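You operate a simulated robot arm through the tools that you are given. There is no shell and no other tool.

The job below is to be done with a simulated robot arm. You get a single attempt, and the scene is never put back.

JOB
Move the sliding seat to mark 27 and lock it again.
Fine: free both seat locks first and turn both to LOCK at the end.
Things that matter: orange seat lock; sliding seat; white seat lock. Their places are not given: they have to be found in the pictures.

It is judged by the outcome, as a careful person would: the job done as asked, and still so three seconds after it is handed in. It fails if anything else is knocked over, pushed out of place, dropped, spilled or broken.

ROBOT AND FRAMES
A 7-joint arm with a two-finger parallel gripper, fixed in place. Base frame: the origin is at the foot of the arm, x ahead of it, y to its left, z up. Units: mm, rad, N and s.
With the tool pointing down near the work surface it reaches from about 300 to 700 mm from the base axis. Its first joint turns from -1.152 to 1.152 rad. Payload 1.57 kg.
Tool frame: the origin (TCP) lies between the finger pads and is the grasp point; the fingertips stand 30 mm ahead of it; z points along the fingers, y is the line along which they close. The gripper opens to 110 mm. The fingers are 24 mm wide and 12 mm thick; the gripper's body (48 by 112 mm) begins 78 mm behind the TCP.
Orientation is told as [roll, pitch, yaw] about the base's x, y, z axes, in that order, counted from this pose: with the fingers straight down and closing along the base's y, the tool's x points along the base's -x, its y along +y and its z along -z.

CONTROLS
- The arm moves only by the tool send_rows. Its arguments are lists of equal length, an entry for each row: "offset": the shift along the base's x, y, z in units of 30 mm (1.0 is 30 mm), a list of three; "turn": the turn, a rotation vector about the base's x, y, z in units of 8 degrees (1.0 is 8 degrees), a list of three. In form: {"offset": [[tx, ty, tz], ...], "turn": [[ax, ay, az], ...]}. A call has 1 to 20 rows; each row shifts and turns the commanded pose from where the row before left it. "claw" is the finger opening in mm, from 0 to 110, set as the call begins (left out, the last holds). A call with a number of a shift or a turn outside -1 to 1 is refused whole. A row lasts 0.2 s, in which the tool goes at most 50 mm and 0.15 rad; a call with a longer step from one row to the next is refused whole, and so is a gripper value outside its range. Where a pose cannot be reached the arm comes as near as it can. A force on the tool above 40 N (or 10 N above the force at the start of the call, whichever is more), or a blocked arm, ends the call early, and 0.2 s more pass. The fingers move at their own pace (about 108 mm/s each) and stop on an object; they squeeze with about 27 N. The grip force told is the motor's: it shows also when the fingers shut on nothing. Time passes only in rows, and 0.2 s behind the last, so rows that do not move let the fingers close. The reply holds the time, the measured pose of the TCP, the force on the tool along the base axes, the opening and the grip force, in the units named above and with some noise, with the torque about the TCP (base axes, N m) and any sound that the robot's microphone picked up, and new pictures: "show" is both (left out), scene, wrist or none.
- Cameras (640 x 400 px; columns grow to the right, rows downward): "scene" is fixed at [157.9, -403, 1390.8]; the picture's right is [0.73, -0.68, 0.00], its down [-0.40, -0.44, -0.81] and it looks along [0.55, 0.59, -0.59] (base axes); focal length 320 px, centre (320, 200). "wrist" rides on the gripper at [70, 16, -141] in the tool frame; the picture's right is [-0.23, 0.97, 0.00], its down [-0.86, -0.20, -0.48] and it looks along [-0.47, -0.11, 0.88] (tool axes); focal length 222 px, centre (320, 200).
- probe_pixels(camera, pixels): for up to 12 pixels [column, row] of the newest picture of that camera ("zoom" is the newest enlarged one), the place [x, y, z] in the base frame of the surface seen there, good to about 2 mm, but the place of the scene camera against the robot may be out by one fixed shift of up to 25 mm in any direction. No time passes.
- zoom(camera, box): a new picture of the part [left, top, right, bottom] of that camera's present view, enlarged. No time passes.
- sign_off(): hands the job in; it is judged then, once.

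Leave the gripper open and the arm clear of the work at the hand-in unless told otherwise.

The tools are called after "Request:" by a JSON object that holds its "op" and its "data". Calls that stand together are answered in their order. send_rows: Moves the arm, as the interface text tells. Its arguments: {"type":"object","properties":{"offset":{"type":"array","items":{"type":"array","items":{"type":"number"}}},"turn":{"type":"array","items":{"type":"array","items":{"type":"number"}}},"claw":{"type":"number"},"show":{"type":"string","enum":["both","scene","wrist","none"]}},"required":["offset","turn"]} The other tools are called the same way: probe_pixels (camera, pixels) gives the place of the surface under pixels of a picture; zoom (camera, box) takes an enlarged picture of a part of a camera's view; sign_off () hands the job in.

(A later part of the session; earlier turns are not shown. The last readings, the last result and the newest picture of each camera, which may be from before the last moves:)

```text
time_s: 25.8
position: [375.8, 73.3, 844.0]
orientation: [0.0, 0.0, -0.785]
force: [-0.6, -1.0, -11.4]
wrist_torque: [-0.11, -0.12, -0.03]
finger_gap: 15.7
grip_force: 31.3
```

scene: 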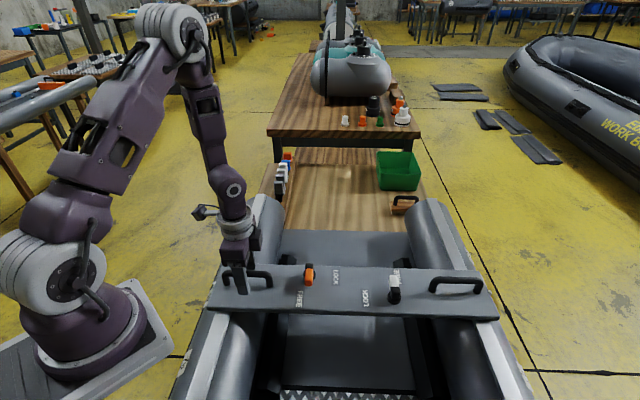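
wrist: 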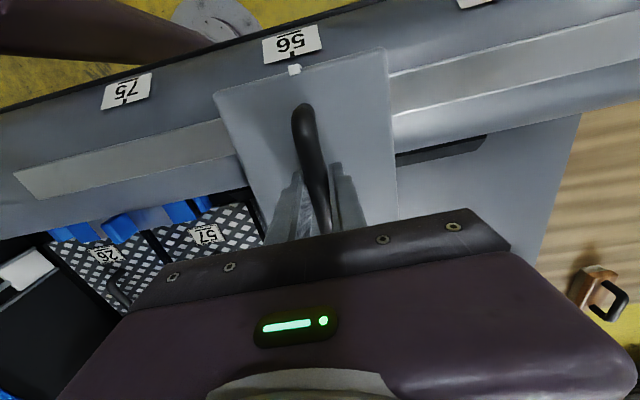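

The handle is gripped (gap 15.7 mm) and the seat shifted slightly on closing, so it is free. I pull it 20 mm along (0.707,0.707) slowly to check the force.

Request:
{"op": "send_rows", "data": {"offset": [[0.118, 0.118, 0], [0.118, 0.118, 0], [0.118, 0.118, 0], [0.118, 0.118, 0]], "turn": [[0, 0, 0], [0, 0, 0], [0, 0, 0], [0, 0, 0]], "show": "both"}}

```text
time_s: 26.8
position: [390.5, 87.4, 843.7]
orientation: [0.001, 0.002, -0.784]
force: [-3.6, 0.7, -1.1]
wrist_torque: [0.01, 0.01, -0.07]
finger_gap: 16.1
grip_force: 31.6
```

scene: 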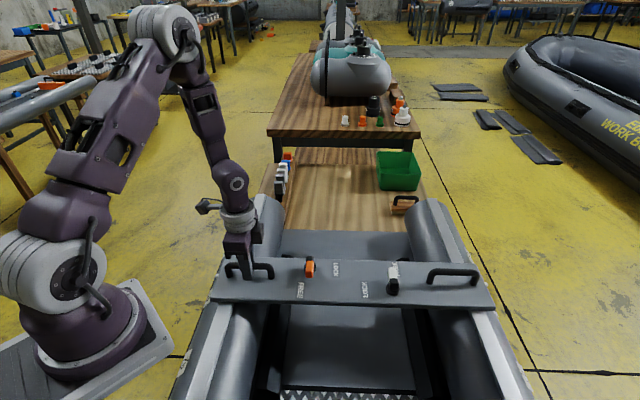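
wrist: 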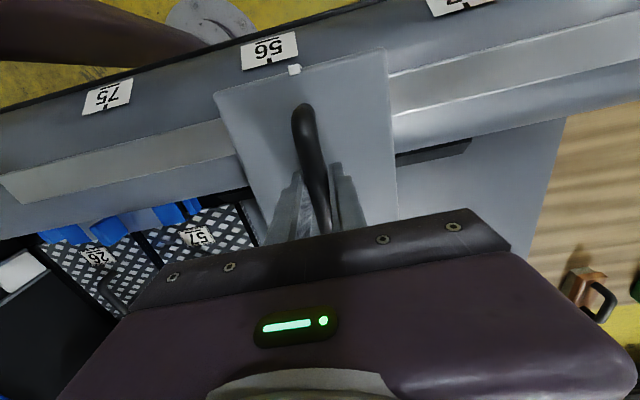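

The seat slides easily with little force. I move it 110 mm further.

Request:
{"op": "send_rows", "data": {"offset": [[0.2357, 0.2357, 0], [0.2357, 0.2357, 0], [0.2357, 0.2357, 0], [0.2357, 0.2357, 0], [0.2357, 0.2357, 0], [0.2357, 0.2357, 0], [0.2357, 0.2357, 0], [0.2357, 0.2357, 0], [0.2357, 0.2357, 0], [0.2357, 0.2357, 0], [0.2357, 0.2357, 0]], "turn": [[0, 0, 0], [0, 0, 0], [0, 0, 0], [0, 0, 0], [0, 0, 0], [0, 0, 0], [0, 0, 0], [0, 0, 0], [0, 0, 0], [0, 0, 0], [0, 0, 0]], "show": "both"}}

```text
time_s: 29.2
position: [466.9, 164.5, 843.0]
orientation: [0.0, 0.0, -0.786]
force: [-2.8, 3.6, 17.2]
wrist_torque: [0.36, 0.15, -0.06]
finger_gap: 15.5
grip_force: 31.3
```

scene: 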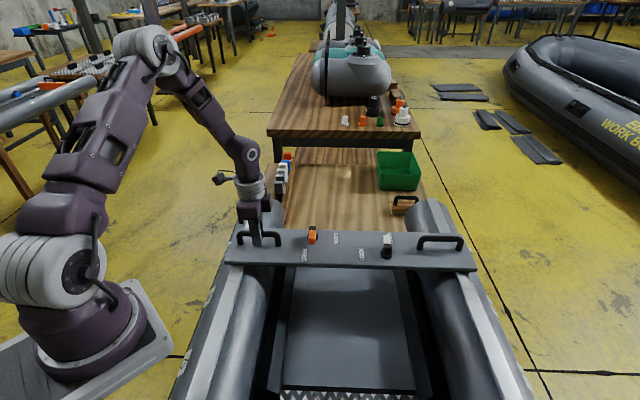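
wrist: 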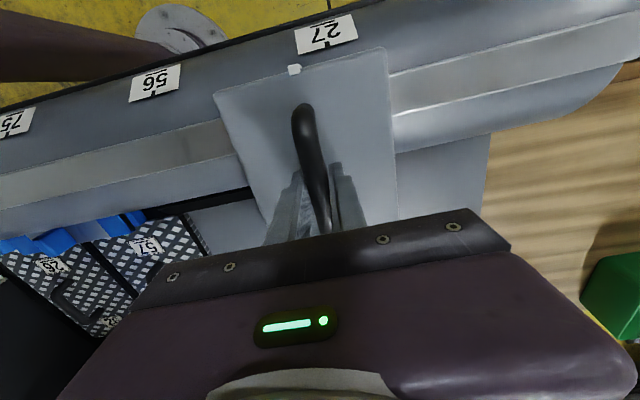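

The pointer is nearing plate 27. I zoom on the pointer and the plate to measure what remains.

Request:
{"op": "zoom", "data": {"camera": "wrist", "box": [270, 5, 370, 80]}}

```text
5.33 times, centred on (320, 42) of wrist
```

zoom: 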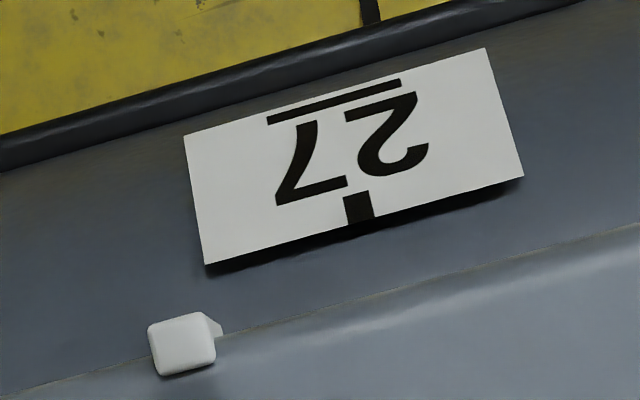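

Request:
{"op": "probe_pixels", "data": {"camera": "zoom", "pixels": [[356, 200], [350, 205], [365, 200], [360, 208], [207, 258], [518, 176], [182, 345], [157, 348], [205, 342], [180, 322], [184, 366], [188, 138]]}}

```text
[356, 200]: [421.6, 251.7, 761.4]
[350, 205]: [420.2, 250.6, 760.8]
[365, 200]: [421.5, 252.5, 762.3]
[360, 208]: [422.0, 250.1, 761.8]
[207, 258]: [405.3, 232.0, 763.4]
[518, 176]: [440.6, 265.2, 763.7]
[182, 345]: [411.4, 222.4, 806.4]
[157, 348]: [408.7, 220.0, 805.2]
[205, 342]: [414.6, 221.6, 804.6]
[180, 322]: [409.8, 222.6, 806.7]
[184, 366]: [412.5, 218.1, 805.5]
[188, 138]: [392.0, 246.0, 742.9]
```

The pointer is at 447.3 along the slide and tick 27 at about 475.5, so about 28 mm remain. I move 27 mm and measure again.

Request:
{"op": "send_rows", "data": {"offset": [[0.16, 0.16, -0.005], [0.16, 0.16, -0.005], [0.16, 0.16, -0.005], [0.156, 0.156, 0], [0, 0, 0]], "turn": [[0, 0, 0], [0, 0, 0], [0, 0, 0], [0, 0, 0], [0, 0, 0]], "show": "both"}}

Request:
{"op": "zoom", "data": {"camera": "wrist", "box": [260, 20, 340, 80]}}

```text
time_s: 30.4
position: [487.0, 184.8, 843.4]
orientation: [0.0, -0.001, -0.784]
force: [-3.3, 4.5, 6.4]
wrist_torque: [0.22, 0.25, -0.06]
finger_gap: 16.0
grip_force: 31.4
```

scene: 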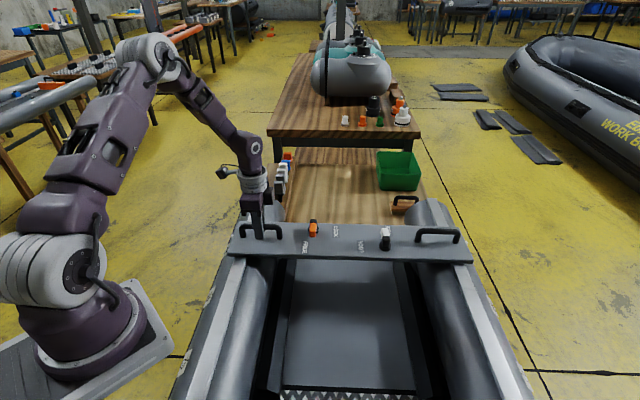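
wrist: 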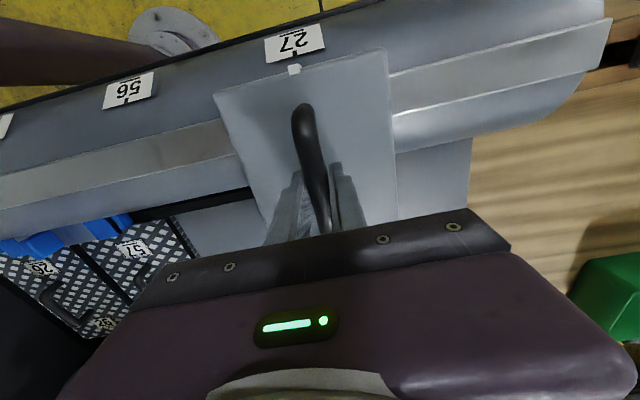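

```text
6.67 times, centred on (300, 50) of wrist
```

zoom: 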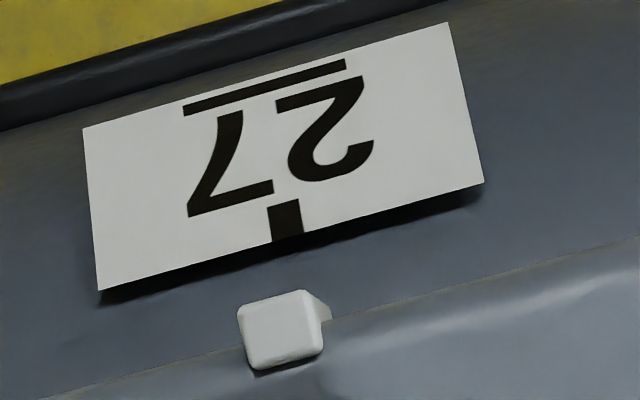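

Request:
{"op": "probe_pixels", "data": {"camera": "zoom", "pixels": [[285, 220], [275, 222], [296, 218], [286, 230], [101, 285], [480, 182], [282, 330], [246, 332], [315, 326], [278, 303], [284, 358], [300, 345]]}}

Request:
{"op": "probe_pixels", "data": {"camera": "zoom", "pixels": [[265, 320], [295, 320], [265, 345], [285, 340], [290, 300], [260, 335], [283, 210], [288, 236], [280, 215], [290, 225], [103, 280], [476, 178]]}}

```text
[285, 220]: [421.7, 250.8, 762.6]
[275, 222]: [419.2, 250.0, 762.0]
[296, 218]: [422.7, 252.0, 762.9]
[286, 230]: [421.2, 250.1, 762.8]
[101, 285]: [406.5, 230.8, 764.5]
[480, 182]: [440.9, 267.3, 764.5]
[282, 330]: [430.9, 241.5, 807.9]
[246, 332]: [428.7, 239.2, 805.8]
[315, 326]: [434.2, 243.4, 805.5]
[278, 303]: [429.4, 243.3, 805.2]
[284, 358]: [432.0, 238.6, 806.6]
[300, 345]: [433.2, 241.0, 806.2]
```

```text
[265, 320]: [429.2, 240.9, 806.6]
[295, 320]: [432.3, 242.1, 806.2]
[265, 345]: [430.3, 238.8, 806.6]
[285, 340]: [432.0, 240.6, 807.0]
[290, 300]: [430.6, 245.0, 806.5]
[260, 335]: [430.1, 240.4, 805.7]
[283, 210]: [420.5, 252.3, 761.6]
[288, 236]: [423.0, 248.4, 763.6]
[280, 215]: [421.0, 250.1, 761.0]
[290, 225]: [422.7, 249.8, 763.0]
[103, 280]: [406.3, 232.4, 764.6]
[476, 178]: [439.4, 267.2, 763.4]
```

The pointer (475.4) and tick 27 (475.4–475.6) now agree to within half a millimetre, and their columns match in the picture too. I release the handle and rise straight up.

Request:
{"op": "send_rows", "data": {"offset": [[0, 0, 0], [0, 0, 0], [0, 0, 0.7], [0, 0, 1.0], [0, 0, 1.0]], "turn": [[0, 0, 0], [0, 0, 0], [0, 0, 0], [0, 0, 0], [0, 0, 0]], "claw": 60, "show": "both"}}

Request:
{"op": "zoom", "data": {"camera": "wrist", "box": [260, 30, 340, 90]}}

```text
time_s: 31.6
position: [487.6, 185.3, 925.4]
orientation: [0.0, 0.0, -0.786]
force: [-0.5, -0.6, 0.5]
wrist_torque: [-0.03, 0.02, 0.0]
finger_gap: 59.7
grip_force: 0.1
```

scene: 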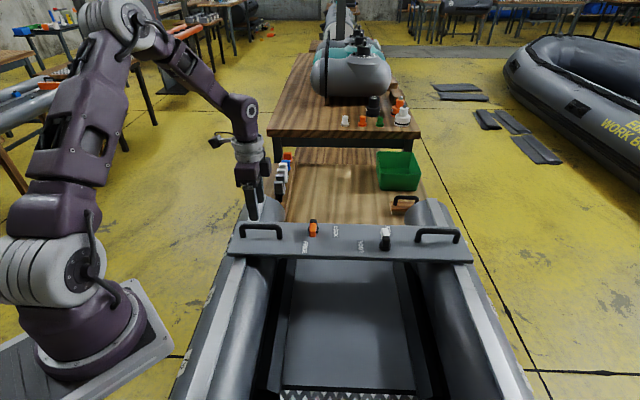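
wrist: 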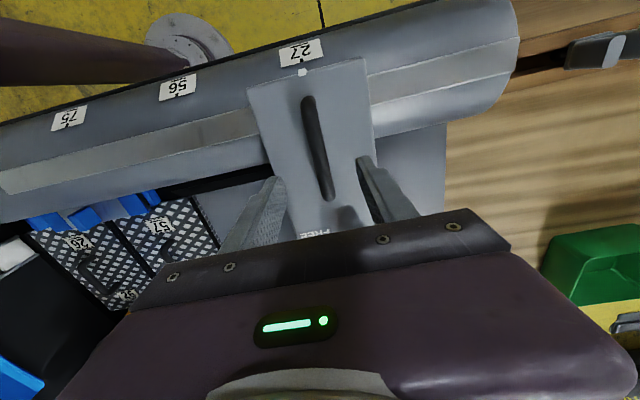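

```text
6.67 times, centred on (300, 60) of wrist
```

zoom: 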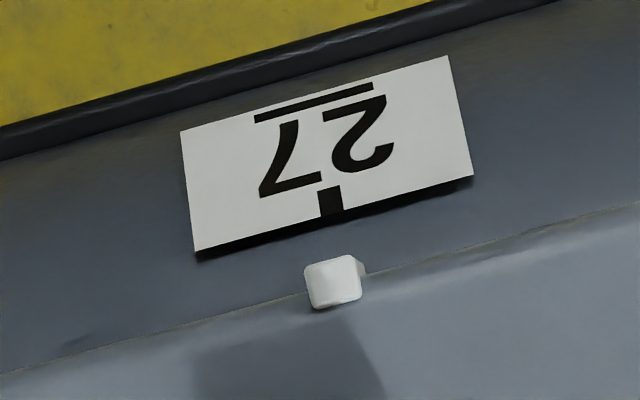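

The pointer and tick 27 still line up within about 0.1–0.2 mm after release. The orange pivot should now be near (606,107) with its lever toward the stern. I go above its grip point at about (592,93), turning to yaw -135°.

Request:
{"op": "send_rows", "data": {"offset": [[0.2917, -0.2556, 0], [0.2917, -0.2556, 0], [0.2917, -0.2556, 0], [0.2917, -0.2556, 0], [0.2917, -0.2556, 0], [0.2917, -0.2556, 0], [0.2917, -0.2556, 0], [0.2917, -0.2556, 0], [0.2917, -0.2556, -0.2], [0.2917, -0.2556, -0.2], [0.2917, -0.2556, -0.2], [0.2917, -0.2556, -0.2]], "turn": [[0, 0, -0.9375], [0, 0, -0.9375], [0, 0, -0.9375], [0, 0, -0.9375], [0, 0, -0.9375], [0, 0, -0.9375], [0, 0, -0.9375], [0, 0, -0.9375], [0, 0, -0.9375], [0, 0, -0.9375], [0, 0, -0.9375], [0, 0, -0.9375]], "claw": 45, "show": "both"}}

Request:
{"op": "zoom", "data": {"camera": "wrist", "box": [260, 110, 380, 190]}}

```text
time_s: 34.2
position: [593.5, 92.3, 900.1]
orientation: [-0.001, -0.002, -2.358]
force: [0.2, -0.7, 0.4]
wrist_torque: [0.03, 0.03, -0.02]
finger_gap: 44.9
grip_force: 0.1
```

scene: 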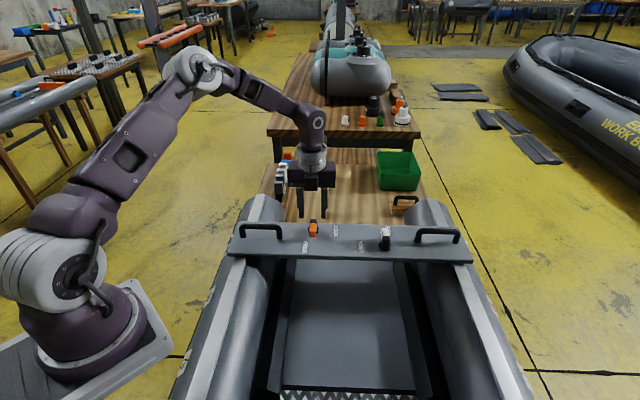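
wrist: 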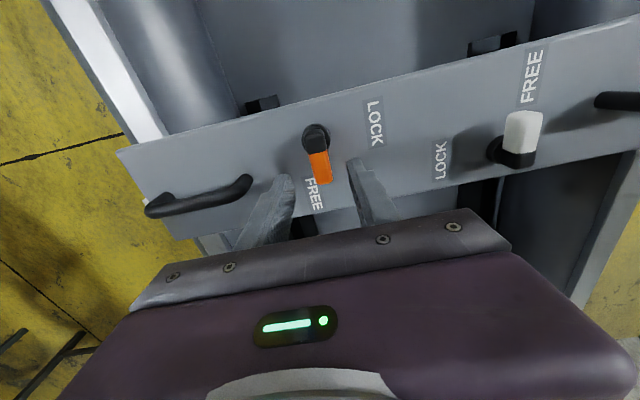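

```text
5.00 times, centred on (320, 150) of wrist
```

zoom: 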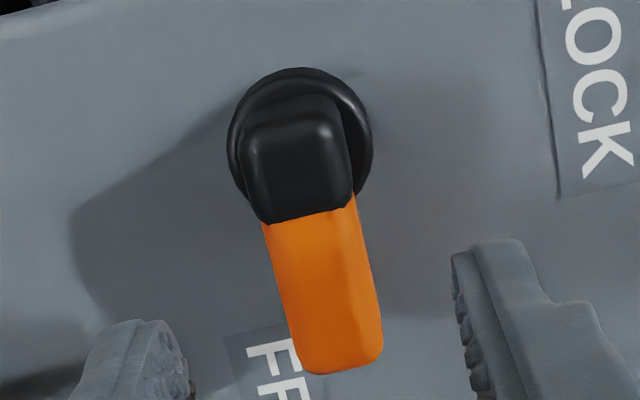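

I probe the hub disc and lever in this enlargement to refine the pivot.

Request:
{"op": "probe_pixels", "data": {"camera": "zoom", "pixels": [[232, 150], [368, 150], [300, 72], [362, 115], [240, 105], [265, 230], [358, 205], [298, 370], [380, 350], [315, 280], [340, 370], [300, 150]]}}

```text
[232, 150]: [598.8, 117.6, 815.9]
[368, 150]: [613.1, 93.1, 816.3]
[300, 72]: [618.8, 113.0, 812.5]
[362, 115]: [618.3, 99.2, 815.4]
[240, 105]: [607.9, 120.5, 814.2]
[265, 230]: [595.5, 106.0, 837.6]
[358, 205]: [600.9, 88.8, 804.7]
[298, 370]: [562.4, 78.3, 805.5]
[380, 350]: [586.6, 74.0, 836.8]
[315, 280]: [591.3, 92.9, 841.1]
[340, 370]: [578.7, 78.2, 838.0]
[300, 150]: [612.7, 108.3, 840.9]
```

The pivot comes out at (606.1,106.5) and the lever lies in line with the gripper. I descend to z≈849.5 around the lever.

Request:
{"op": "send_rows", "data": {"offset": [[0, 0, -0.5], [0, 0, -0.5], [0, 0, -0.4], [0, 0, -0.28]], "turn": [[0, 0, 0], [0, 0, 0], [0, 0, 0], [0, 0, 0]], "claw": 45, "show": "wrist"}}

```text
time_s: 35.2
position: [593.1, 91.9, 850.1]
orientation: [0.0, -0.001, -2.358]
force: [0.0, 0.6, 0.0]
wrist_torque: [0.05, 0.0, 0.0]
finger_gap: 44.9
grip_force: 0.0
```

wrist: 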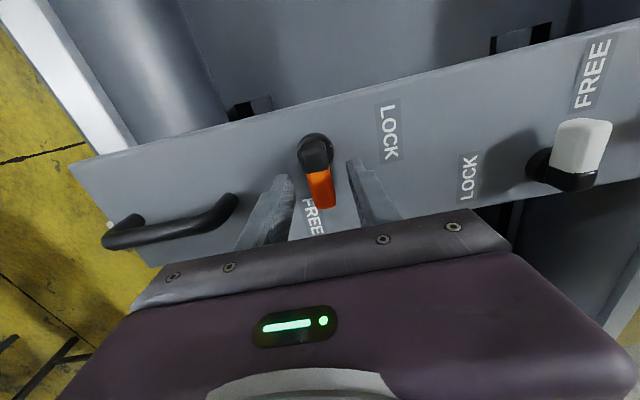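

The lever sits between the fingers. I close on it; the fingers close along the seat's length here, so this cannot slide the seat.

Request:
{"op": "send_rows", "data": {"offset": [[-0.02, 0.02, 0], [0, 0, 0], [0, 0, 0]], "turn": [[0, 0, 0], [0, 0, 0], [0, 0, 0]], "claw": 5, "show": "wrist"}}

```text
time_s: 36.0
position: [593.3, 90.4, 850.2]
orientation: [0.003, 0.0, -2.357]
force: [10.1, -8.9, -8.6]
wrist_torque: [0.34, -0.57, -0.21]
finger_gap: 17.7
grip_force: 32.8
```

wrist: 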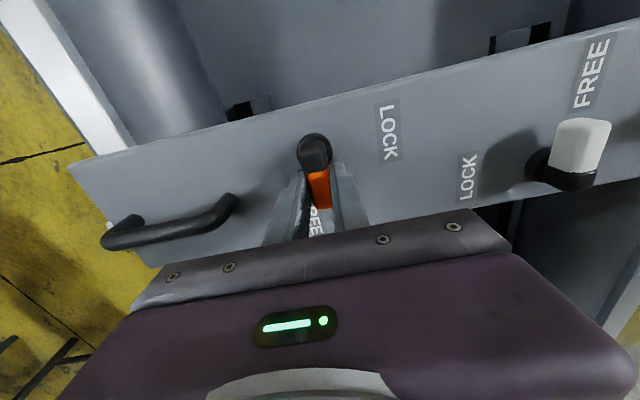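

There is 13 N toward the white-lock side, so the lever axis lies slightly more that way than I commanded. I nudge 2.4 mm along (0.707,-0.707) to take that load off before turning.

Request:
{"op": "send_rows", "data": {"offset": [[0.028, -0.028, 0], [0.029, -0.029, 0]], "turn": [[0, 0, 0], [0, 0, 0]], "show": "none"}}

```text
time_s: 36.6
position: [593.7, 91.8, 849.8]
orientation: [-0.005, -0.001, -2.355]
force: [-0.1, -1.5, -8.4]
wrist_torque: [0.16, -0.68, 0.03]
finger_gap: 18.0
grip_force: 32.8
```

The side load is gone. Now I turn the orange lever counter-clockwise toward LOCK, the first 45°.

Request:
{"op": "send_rows", "data": {"offset": [[0.0639, -0.0561, 0], [0.0707, -0.0472, 0], [0.0763, -0.0376, 0], [0.0805, -0.0273, 0], [0.0834, -0.0166, 0], [0.0849, -0.0056, 0]], "turn": [[0, 0, 0.9375], [0, 0, 0.9375], [0, 0, 0.9375], [0, 0, 0.9375], [0, 0, 0.9375], [0, 0, 0.9375]], "show": "both"}}

```text
time_s: 38.0
position: [606.5, 85.7, 850.6]
orientation: [-0.004, 0.002, -1.568]
force: [-15.1, 15.9, -4.4]
wrist_torque: [0.95, -0.01, 0.28]
finger_gap: 17.8
grip_force: 32.5
```

scene: 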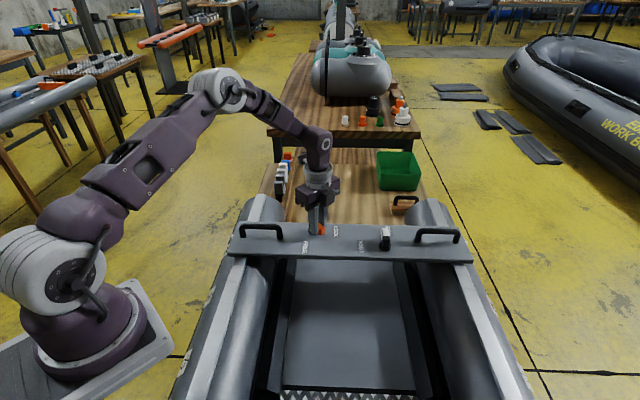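
wrist: 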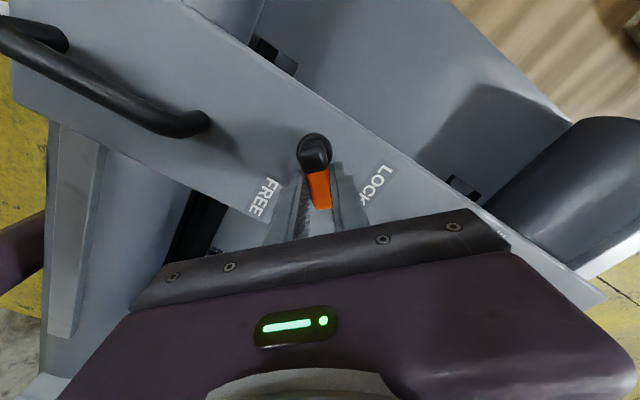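

The lever follows, but 22 N has built up toward the left end, so the true pivot is about 1.5–2 mm that way, as first probed. I correct by 1.7 mm and check the load.

Request:
{"op": "send_rows", "data": {"offset": [[-0.02, 0.02, 0], [-0.02, 0.02, 0]], "turn": [[0, 0, 0], [0, 0, 0]], "show": "none"}}

```text
time_s: 38.6
position: [606.2, 84.8, 849.1]
orientation: [0.001, 0.001, -1.571]
force: [-9.3, 11.8, -13.6]
wrist_torque: [1.01, 0.12, 0.16]
finger_gap: 17.7
grip_force: 32.7
```

The remaining side load is just the lever's own turning resistance taken along the seat's length. The load along the slide direction is about zero, so the seat isn't being pushed. I go on with the arc.

Request:
{"op": "send_rows", "data": {"offset": [[0.0849, 0.0056, 0], [0.0834, 0.0166, 0], [0.0805, 0.0273, 0]], "turn": [[0, 0, 0.9375], [0, 0, 0.9375], [0, 0, 0.9375]], "show": "wrist"}}

```text
time_s: 39.4
position: [613.9, 88.1, 849.2]
orientation: [0.0, -0.003, -1.177]
force: [-5.8, 4.4, -18.8]
wrist_torque: [-0.36, -0.16, 0.05]
finger_gap: 18.0
grip_force: 32.4
```

wrist: 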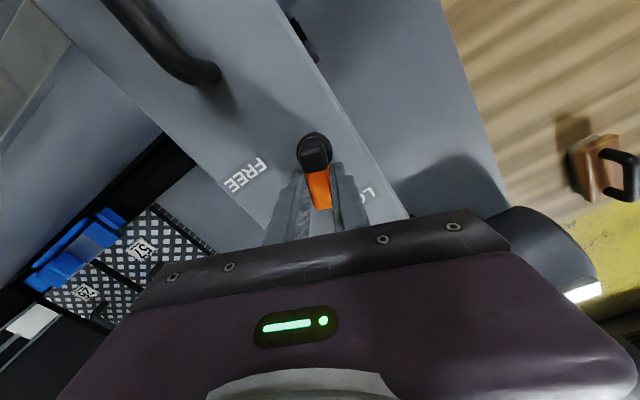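

Loads are small. I do the last 22.5° to LOCK.

Request:
{"op": "send_rows", "data": {"offset": [[0.0763, 0.0376, 0], [0.0707, 0.0472, -0.01], [0.0639, 0.0561, -0.01], [0, 0, 0]], "turn": [[0, 0, 0.9375], [0, 0, 0.9375], [0, 0, 0.9375], [0, 0, 0]], "show": "both"}}

```text
time_s: 40.4
position: [620.5, 91.4, 849.3]
orientation: [0.0, 0.0, -0.783]
force: [-7.4, 1.1, -12.0]
wrist_torque: [-0.41, -0.27, 0.03]
finger_gap: 17.9
grip_force: 32.4
```

scene: 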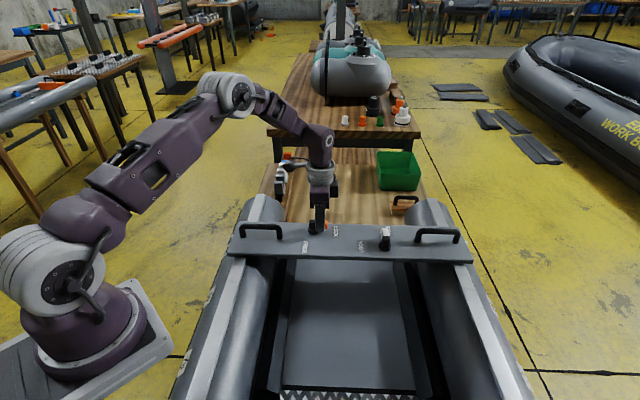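
wrist: 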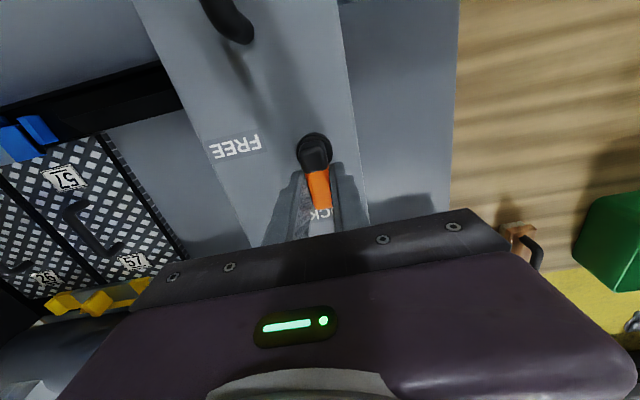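

The orange lever points at LOCK. I release it and rise to check its angle and whether the seat stayed at 27.

Request:
{"op": "send_rows", "data": {"offset": [[0, 0, 0], [0, 0, 0], [0, 0, 0.6], [0, 0, 1.0]], "turn": [[0, 0, 0], [0, 0, 0], [0, 0, 0], [0, 0, 0]], "claw": 45, "show": "both"}}

Request:
{"op": "zoom", "data": {"camera": "wrist", "box": [250, 105, 390, 195]}}

Request:
{"op": "zoom", "data": {"camera": "scene", "box": [215, 200, 345, 280]}}

```text
time_s: 41.4
position: [620.6, 91.2, 898.2]
orientation: [0.0, 0.0, -0.785]
force: [0.3, 0.3, 0.0]
wrist_torque: [0.02, -0.01, -0.01]
finger_gap: 45.1
grip_force: 0.1
```

scene: 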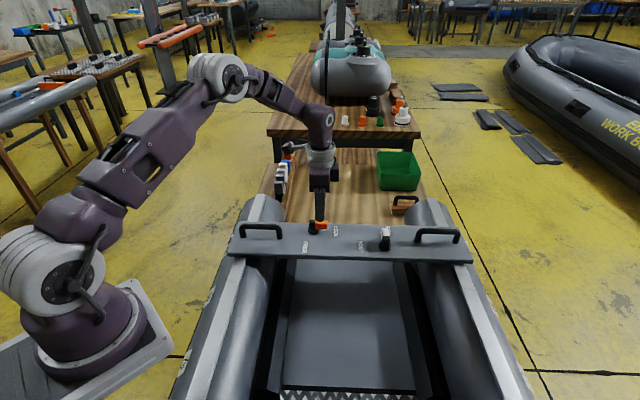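
wrist: 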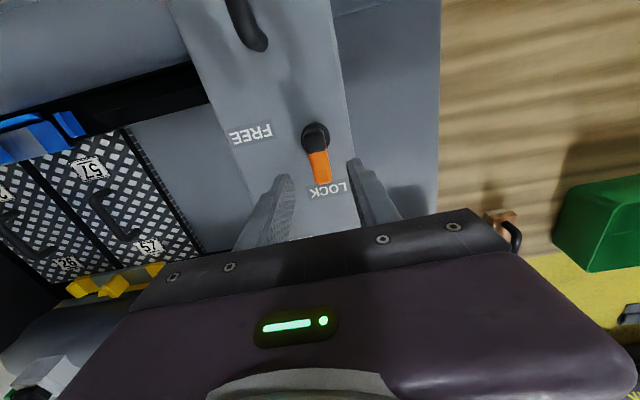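

```text
4.44 times, centred on (320, 150) of wrist
```

zoom: 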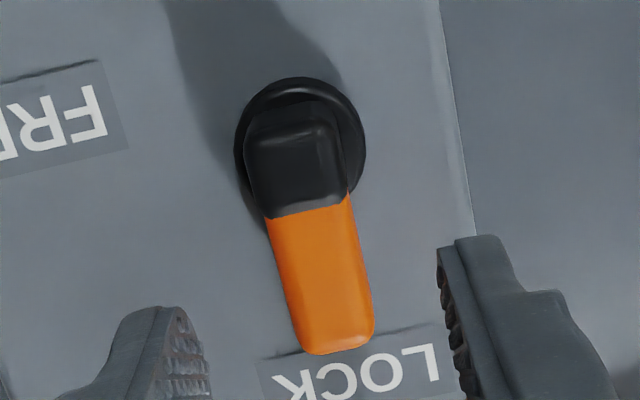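

```text
4.92 times, centred on (280, 240) of scene
```

zoom: 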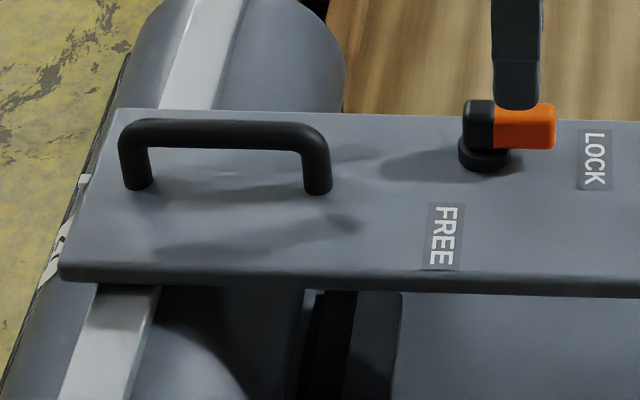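

The orange lever lies at LOCK. I go back over the left handle to check the pointer against mark 27.

Request:
{"op": "send_rows", "data": {"offset": [[-0.6, 0.5, 0.3], [-0.9, 0.65, 0.3], [-0.9, 0.65, 0.3], [-0.9, 0.65, 0], [-0.9, 0.65, 0], [0, 0, 0]], "turn": [[0, 0, 0], [0, 0, 0], [0, 0, 0], [0, 0, 0], [0, 0, 0], [0, 0, 0]], "show": "wrist"}}

Request:
{"op": "zoom", "data": {"camera": "wrist", "box": [260, 30, 340, 90]}}

```text
time_s: 42.8
position: [494.0, 185.1, 923.9]
orientation: [0.001, -0.001, -0.785]
force: [-0.5, -0.7, -0.1]
wrist_torque: [0.03, 0.01, 0.01]
finger_gap: 45.2
grip_force: 0.0
```

wrist: 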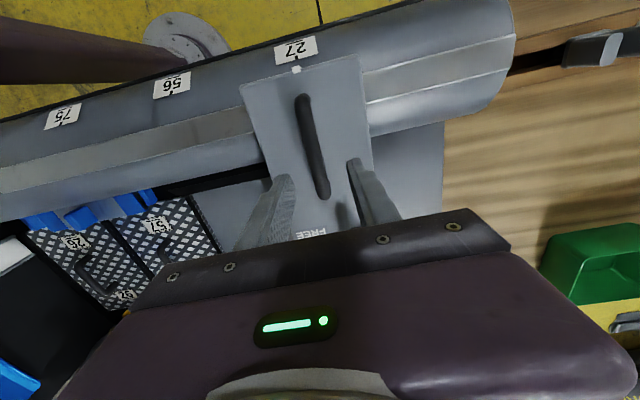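

```text
6.67 times, centred on (300, 60) of wrist
```

zoom: 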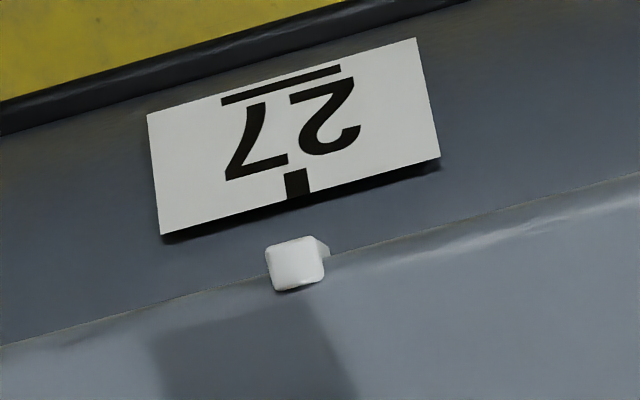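

The pointer and tick 27 coincide (to about 0.1 mm) with the orange lock set. Next is the white lock, now near (700,-66), which is close to the reach limit. I move high above it, turning to yaw -135°, and see how far the arm gets.

Request:
{"op": "send_rows", "data": {"offset": [[0.59, -0.67, 0], [0.59, -0.67, 0], [0.59, -0.67, 0], [0.59, -0.67, 0], [0.59, -0.67, 0], [0.59, -0.67, 0], [0.59, -0.67, 0], [0.59, -0.67, 0], [0.59, -0.67, 0], [0.59, -0.67, 0], [0.59, -0.67, 0], [0.59, -0.67, 0]], "turn": [[0, 0, -0.9375], [0, 0, -0.9375], [0, 0, -0.9375], [0, 0, -0.9375], [0, 0, -0.9375], [0, 0, -0.9375], [0, 0, -0.9375], [0, 0, -0.9375], [0, 0, -0.9375], [0, 0, -0.9375], [0, 0, -0.9375], [0, 0, -0.9375]], "claw": 45, "show": "both"}}

```text
time_s: 45.4
position: [674.8, -42.2, 922.8]
orientation: [-0.005, -0.003, -2.279]
force: [0.3, 0.9, 0.4]
wrist_torque: [0.0, 0.0, -0.05]
finger_gap: 45.1
grip_force: 0.0
out of reach, approached as far as the arm can: row 12
```

scene: 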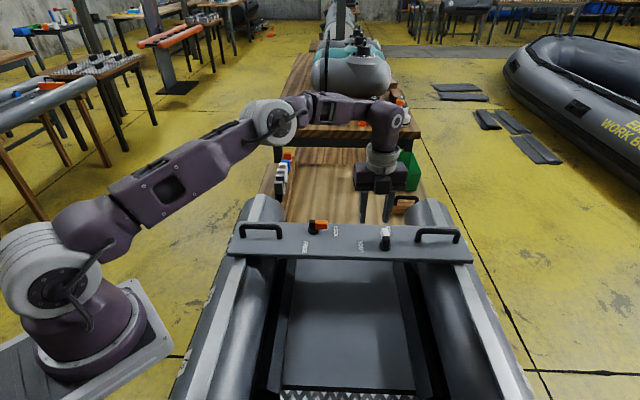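
wrist: 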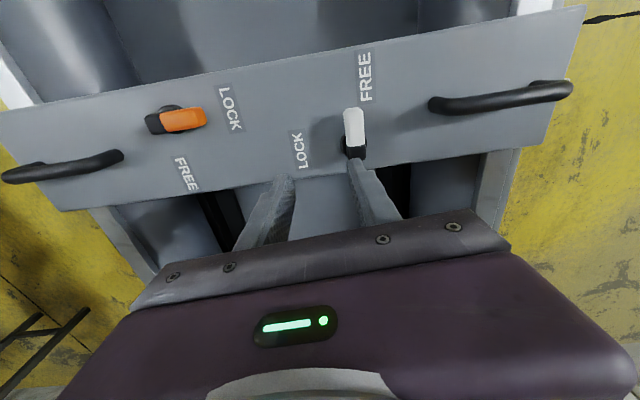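

The last row went past the arm's reach at this height (it got to about 676 mm out, yaw -2.28). Reach should improve lower down. I send a still row to see where the commanded pose stands.

Request:
{"op": "send_rows", "data": {"offset": [[0, 0, 0]], "turn": [[0, 0, 0]], "show": "none"}}

```text
time_s: 45.8
position: [674.8, -41.0, 922.7]
orientation: [-0.005, -0.001, -2.28]
force: [0.6, -0.8, -0.2]
wrist_torque: [-0.02, 0.01, -0.01]
finger_gap: 45.1
grip_force: 0.1
```

The command now matches the reached pose (674.8,-41.5,922.7). I lower to z≈885, keeping the fingertips above the lever tops, and restore the yaw to -135°.

Request:
{"op": "send_rows", "data": {"offset": [[0, 0, -0.6], [0, 0, -0.65], [0, 0, 0]], "turn": [[0, 0, 0], [0, 0, 0], [0, 0, -0.55]], "show": "none"}}

```text
time_s: 46.6
position: [673.3, -41.6, 885.1]
orientation: [-0.004, -0.001, -2.358]
force: [-0.4, -0.5, -0.3]
wrist_torque: [0.04, -0.01, 0.03]
finger_gap: 44.8
grip_force: 0.0
```

Now I step outward in two rows toward (705,-50) to see if it is reachable at this height.

Request:
{"op": "send_rows", "data": {"offset": [[0.5, -0.15, 0], [0.5, -0.15, 0]], "turn": [[0, 0, 0], [0, 0, 0]], "show": "both"}}

```text
time_s: 47.2
position: [687.8, -46.2, 885.5]
orientation: [-0.006, -0.002, -2.355]
force: [0.3, -0.7, -0.4]
wrist_torque: [0.01, 0.01, 0.02]
finger_gap: 44.9
grip_force: 0.1
out of reach, approached as far as the arm can: row 2
```

scene: 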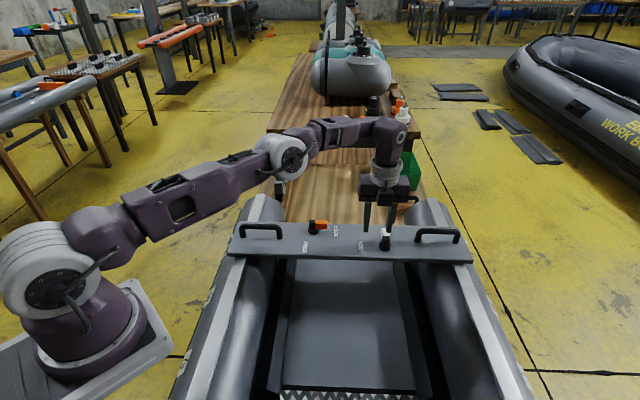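
wrist: 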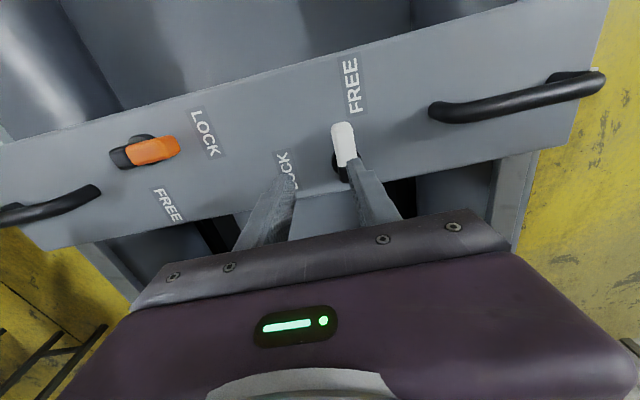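

Vertical reach ends near 690 mm from the base, so I'll need to lean the tool outward. First I probe the white lever from here for exact positions.

Request:
{"op": "zoom", "data": {"camera": "wrist", "box": [290, 105, 410, 185]}}

Request:
{"op": "probe_pixels", "data": {"camera": "wrist", "pixels": [[342, 125], [334, 132], [352, 130], [337, 155], [357, 152], [345, 145], [340, 178], [332, 160], [343, 170]]}}

```text
5.00 times, centred on (350, 145) of wrist
```

zoom: 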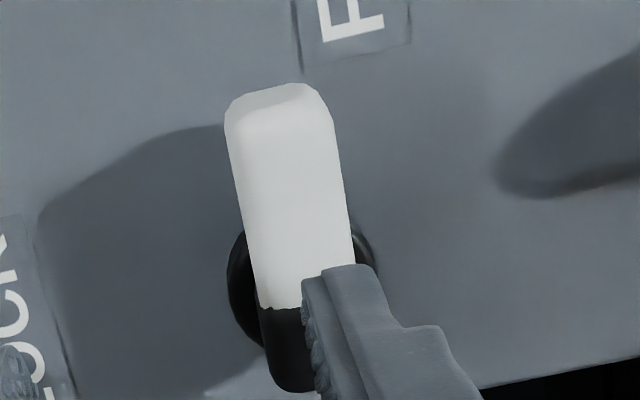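

```text
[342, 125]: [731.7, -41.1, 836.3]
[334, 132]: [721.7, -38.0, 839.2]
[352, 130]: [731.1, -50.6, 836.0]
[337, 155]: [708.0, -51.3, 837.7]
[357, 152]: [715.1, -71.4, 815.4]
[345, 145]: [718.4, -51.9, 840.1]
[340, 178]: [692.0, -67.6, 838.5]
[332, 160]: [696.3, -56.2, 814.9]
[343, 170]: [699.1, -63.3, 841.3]
```

White pivot is now about (702.7,-67), with its tip near (730,-40). Instead of gripping it, I'll open to 110 mm, align the fingers along x (yaw -90°), put the outer finger just beyond the lever's tip, and draw the lever inward around to LOCK. The orange lock is already holding the seat. First I rotate and open at this safe height.

Request:
{"op": "send_rows", "data": {"offset": [[-0.2, 0, 0.1], [0, 0, 0], [0, 0, 0], [0, 0, 0], [0, 0, 0], [0, 0, 0], [0, 0, 0]], "turn": [[0, 0, 0], [0, 0, 0.935], [0, 0, 0.935], [0, 0, 0.935], [0, 0, 0.935], [0, 0, 0.935], [0, 0, 0.935]], "claw": 110, "show": "both"}}

```text
time_s: 48.8
position: [683.3, -46.2, 888.6]
orientation: [-0.003, -0.002, -1.569]
force: [-0.4, -1.3, 0.4]
wrist_torque: [-0.02, 0.04, 0.0]
finger_gap: 109.9
grip_force: 0.0
```

scene: 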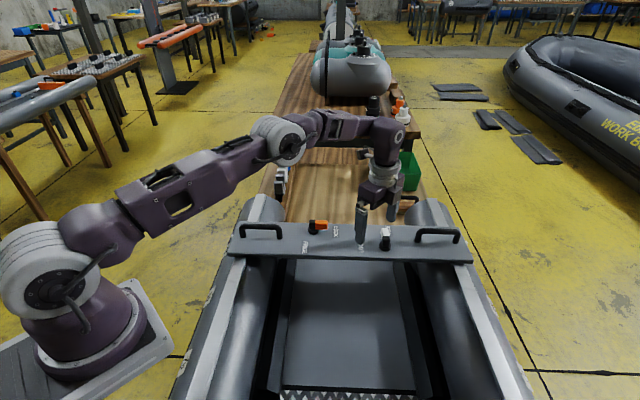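
wrist: 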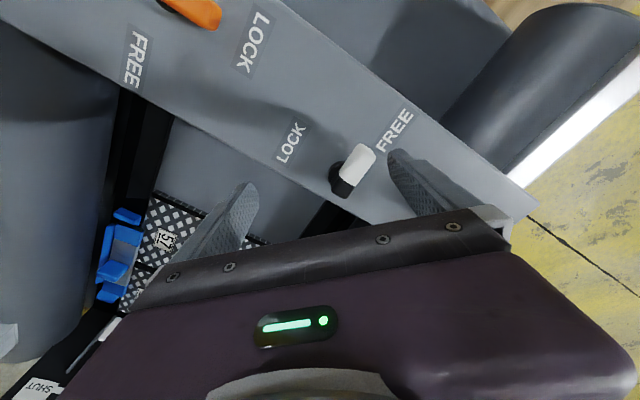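

The fingers now stand along x with the lever between them. I zoom and probe to check the clearance of the outer finger at (395,160) from the lever tip.

Request:
{"op": "zoom", "data": {"camera": "wrist", "box": [310, 125, 430, 205]}}

Request:
{"op": "probe_pixels", "data": {"camera": "wrist", "pixels": [[372, 152], [356, 146], [362, 160], [345, 178], [334, 180], [352, 192], [340, 165], [360, 175], [392, 153], [395, 165]]}}

```text
5.00 times, centred on (370, 165) of wrist
```

zoom: 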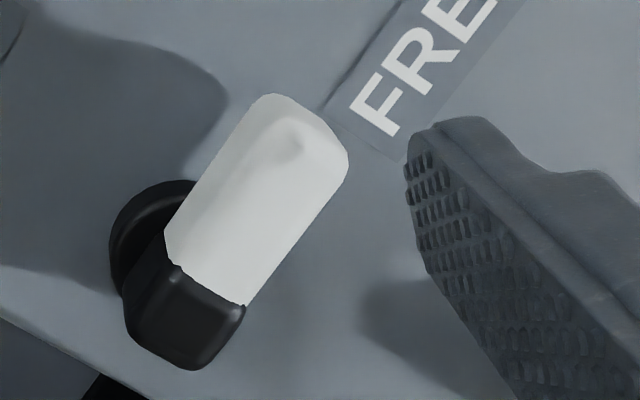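

```text
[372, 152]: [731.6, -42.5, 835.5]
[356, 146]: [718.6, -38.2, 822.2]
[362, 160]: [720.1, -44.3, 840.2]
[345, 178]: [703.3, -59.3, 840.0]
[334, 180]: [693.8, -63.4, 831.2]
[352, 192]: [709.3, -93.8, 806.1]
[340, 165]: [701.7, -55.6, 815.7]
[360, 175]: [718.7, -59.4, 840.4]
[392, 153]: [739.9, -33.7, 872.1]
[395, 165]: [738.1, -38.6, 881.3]
```

The outer finger's inner face is at x≈738–740 and the lever's outermost corner at about 732, leaving 6 mm or so. I descend to z≈850.

Request:
{"op": "send_rows", "data": {"offset": [[0, 0, -0.5], [0, 0, -0.5], [0, 0, -0.29]], "turn": [[0, 0, 0], [0, 0, 0], [0, 0, 0]], "claw": 110, "show": "both"}}

```text
time_s: 49.6
position: [683.5, -45.9, 849.0]
orientation: [-0.003, -0.002, -1.57]
force: [0.4, 0.6, 0.2]
wrist_torque: [0.0, 0.01, -0.01]
finger_gap: 110.0
grip_force: 0.0
```

scene: 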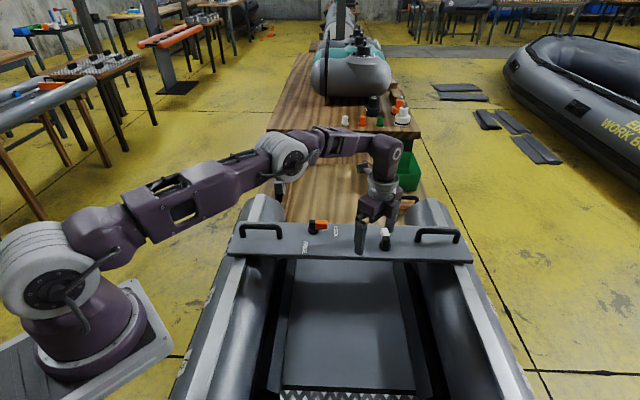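
wrist: 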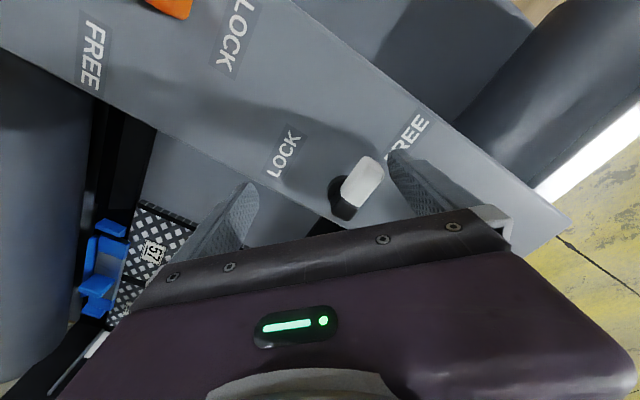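

No contact yet. I start drawing the outer finger inward 16 mm against the lever.

Request:
{"op": "send_rows", "data": {"offset": [[-0.131, 0.008, 0], [-0.131, 0.008, 0], [-0.131, 0.008, 0], [-0.131, 0.008, 0]], "turn": [[0, 0, 0], [0, 0, 0], [0, 0, 0], [0, 0, 0]], "claw": 110, "show": "wrist"}}

```text
time_s: 50.6
position: [667.9, -45.6, 850.0]
orientation: [-0.006, -0.002, -1.572]
force: [-0.3, -0.5, 0.6]
wrist_torque: [0.0, -0.03, 0.02]
finger_gap: 109.8
grip_force: 0.0
```

wrist: 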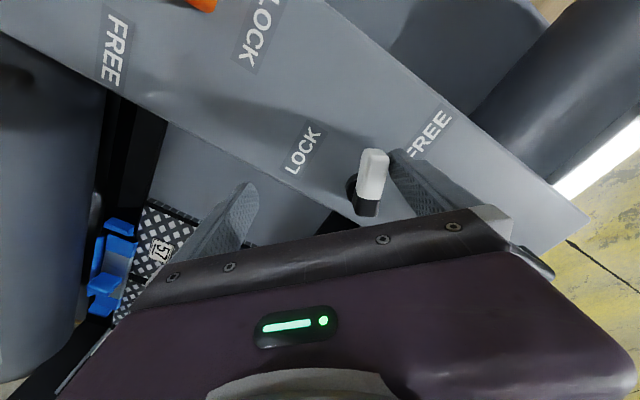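

The lever is turning with hardly any force. I continue inward and slightly up in y, through the midway point.

Request:
{"op": "send_rows", "data": {"offset": [[-0.127, 0.022, 0], [-0.127, 0.022, 0], [-0.127, 0.022, 0], [-0.1, 0.045, 0], [-0.1, 0.045, 0], [-0.1, 0.045, 0]], "turn": [[0, 0, 0], [0, 0, 0], [0, 0, 0], [0, 0, 0], [0, 0, 0], [0, 0, 0]], "claw": 110, "show": "wrist"}}

```text
time_s: 52.0
position: [647.8, -38.8, 849.2]
orientation: [-0.004, -0.003, -1.57]
force: [-0.5, 0.0, 0.3]
wrist_torque: [0.0, 0.06, 0.01]
finger_gap: 109.9
grip_force: 0.1
```

wrist: 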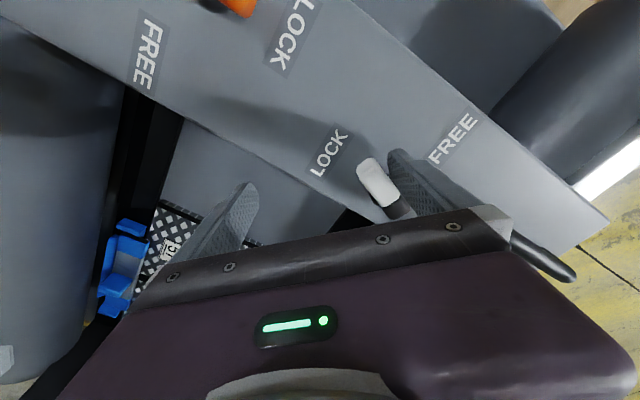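

The lever is now past midway. I continue toward LOCK in small steps, watching the force.

Request:
{"op": "send_rows", "data": {"offset": [[-0.09, 0.055, 0], [-0.09, 0.055, 0], [-0.09, 0.055, 0]], "turn": [[0, 0, 0], [0, 0, 0], [0, 0, 0]], "claw": 110, "show": "both"}}

Request:
{"op": "zoom", "data": {"camera": "wrist", "box": [300, 110, 460, 220]}}

```text
time_s: 52.8
position: [639.4, -34.0, 849.8]
orientation: [-0.005, -0.001, -1.573]
force: [0.3, -0.4, 0.5]
wrist_torque: [-0.02, 0.01, 0.01]
finger_gap: 109.9
grip_force: 0.0
```

scene: 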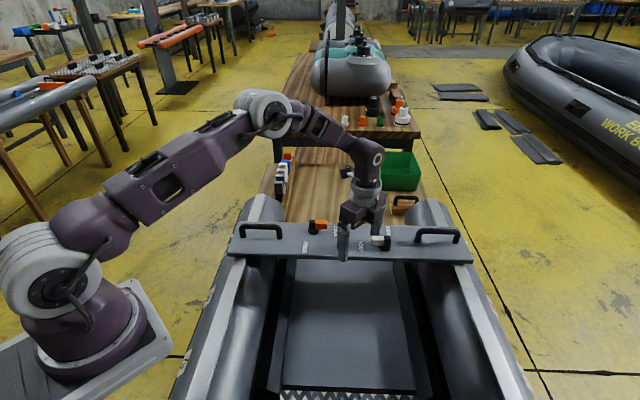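
wrist: 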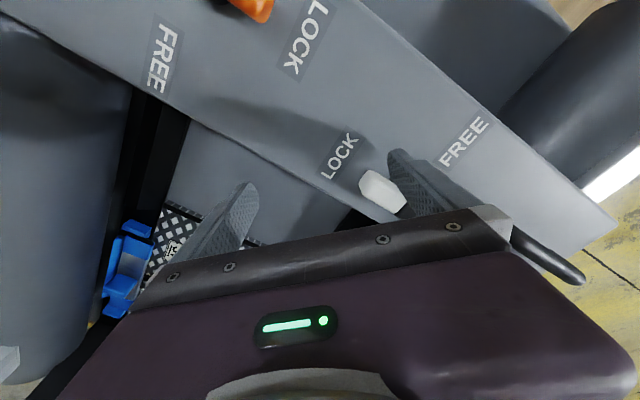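

```text
3.64 times, centred on (380, 165) of wrist
```

zoom: 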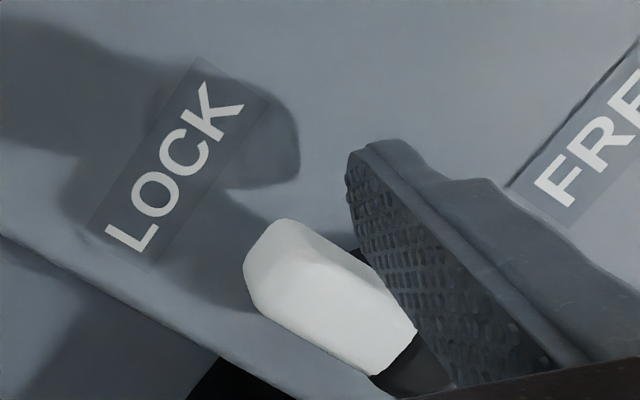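

The white lever now lies nearly along the seat toward LOCK. I probe its axis to find its angle.

Request:
{"op": "probe_pixels", "data": {"camera": "zoom", "pixels": [[285, 225], [255, 290], [270, 255], [300, 275], [330, 295], [360, 315], [385, 335], [340, 250], [375, 280], [320, 340], [370, 370], [410, 325]]}}

Request:
{"op": "zoom", "data": {"camera": "scene", "box": [300, 205, 430, 285]}}

```text
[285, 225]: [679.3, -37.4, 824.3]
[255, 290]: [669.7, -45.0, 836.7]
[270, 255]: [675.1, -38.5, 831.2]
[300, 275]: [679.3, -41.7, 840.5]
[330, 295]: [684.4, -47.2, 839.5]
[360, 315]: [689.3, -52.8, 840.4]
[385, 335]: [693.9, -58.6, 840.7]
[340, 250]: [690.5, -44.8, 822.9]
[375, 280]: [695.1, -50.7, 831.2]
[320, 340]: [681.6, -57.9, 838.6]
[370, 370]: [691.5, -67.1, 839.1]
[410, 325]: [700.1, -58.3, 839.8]
```

```text
4.92 times, centred on (365, 245) of scene
```

zoom: 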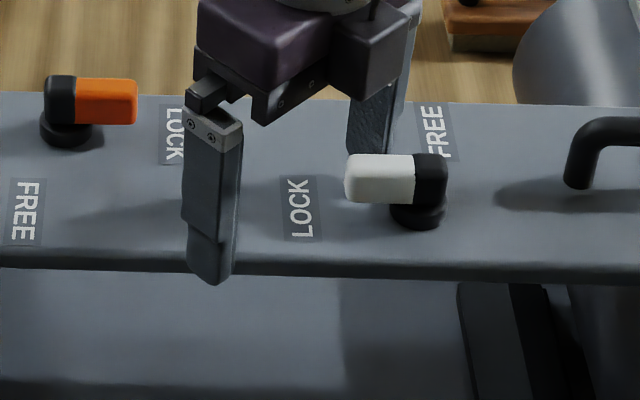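

The lever's edge runs at about -45°, so it is about at LOCK with almost no force so far. I press gently a little further to find its stop.

Request:
{"op": "send_rows", "data": {"offset": [[-0.04, 0.02, 0], [-0.04, 0.02, 0], [-0.03, 0, 0]], "turn": [[0, 0, 0], [0, 0, 0], [0, 0, 0]], "claw": 110, "show": "wrist"}}

Request:
{"op": "zoom", "data": {"camera": "wrist", "box": [300, 110, 460, 220]}}

```text
time_s: 53.6
position: [637.0, -33.8, 850.8]
orientation: [-0.004, -0.001, -1.57]
force: [-0.5, -0.2, 0.4]
wrist_torque: [0.01, -0.02, 0.0]
finger_gap: 110.0
grip_force: 0.0
```

wrist: 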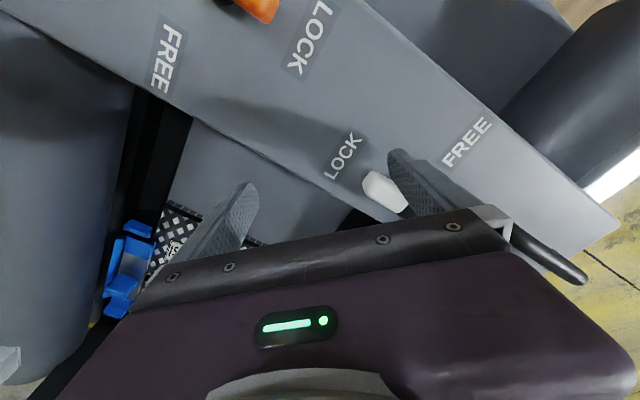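

```text
3.64 times, centred on (380, 165) of wrist
```

zoom: 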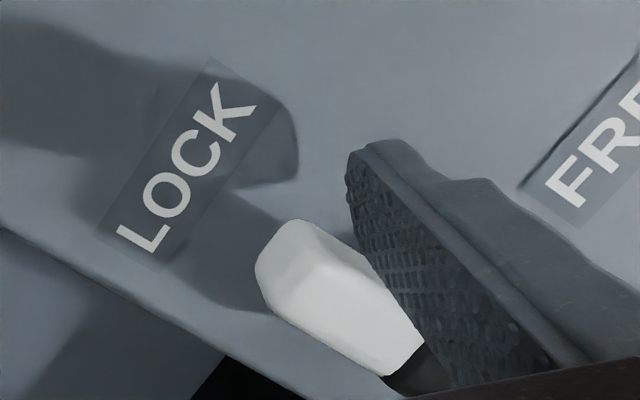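

Still no force. I measure the lever's angle accurately with more probes along its edges.

Request:
{"op": "probe_pixels", "data": {"camera": "zoom", "pixels": [[270, 295], [290, 315], [310, 328], [330, 341], [350, 354], [370, 365], [330, 240], [345, 250], [360, 262], [375, 275], [390, 293], [405, 310]]}}

Request:
{"op": "probe_pixels", "data": {"camera": "wrist", "pixels": [[200, 140], [300, 185], [350, 208], [380, 20], [480, 105], [590, 200], [345, 145], [328, 172]]}}

```text
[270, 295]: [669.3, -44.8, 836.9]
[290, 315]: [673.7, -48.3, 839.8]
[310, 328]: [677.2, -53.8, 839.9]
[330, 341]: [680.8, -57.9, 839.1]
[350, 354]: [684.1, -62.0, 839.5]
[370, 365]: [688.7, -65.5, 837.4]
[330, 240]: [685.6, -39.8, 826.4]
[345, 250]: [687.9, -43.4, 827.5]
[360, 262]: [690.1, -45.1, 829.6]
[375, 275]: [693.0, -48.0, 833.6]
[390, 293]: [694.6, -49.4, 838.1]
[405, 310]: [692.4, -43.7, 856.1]
```

```text
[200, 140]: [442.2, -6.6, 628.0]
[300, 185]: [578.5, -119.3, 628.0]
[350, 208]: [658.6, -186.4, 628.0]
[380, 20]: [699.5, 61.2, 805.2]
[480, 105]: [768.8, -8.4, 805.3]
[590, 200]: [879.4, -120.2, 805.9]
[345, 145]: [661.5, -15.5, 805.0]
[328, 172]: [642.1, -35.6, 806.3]
```

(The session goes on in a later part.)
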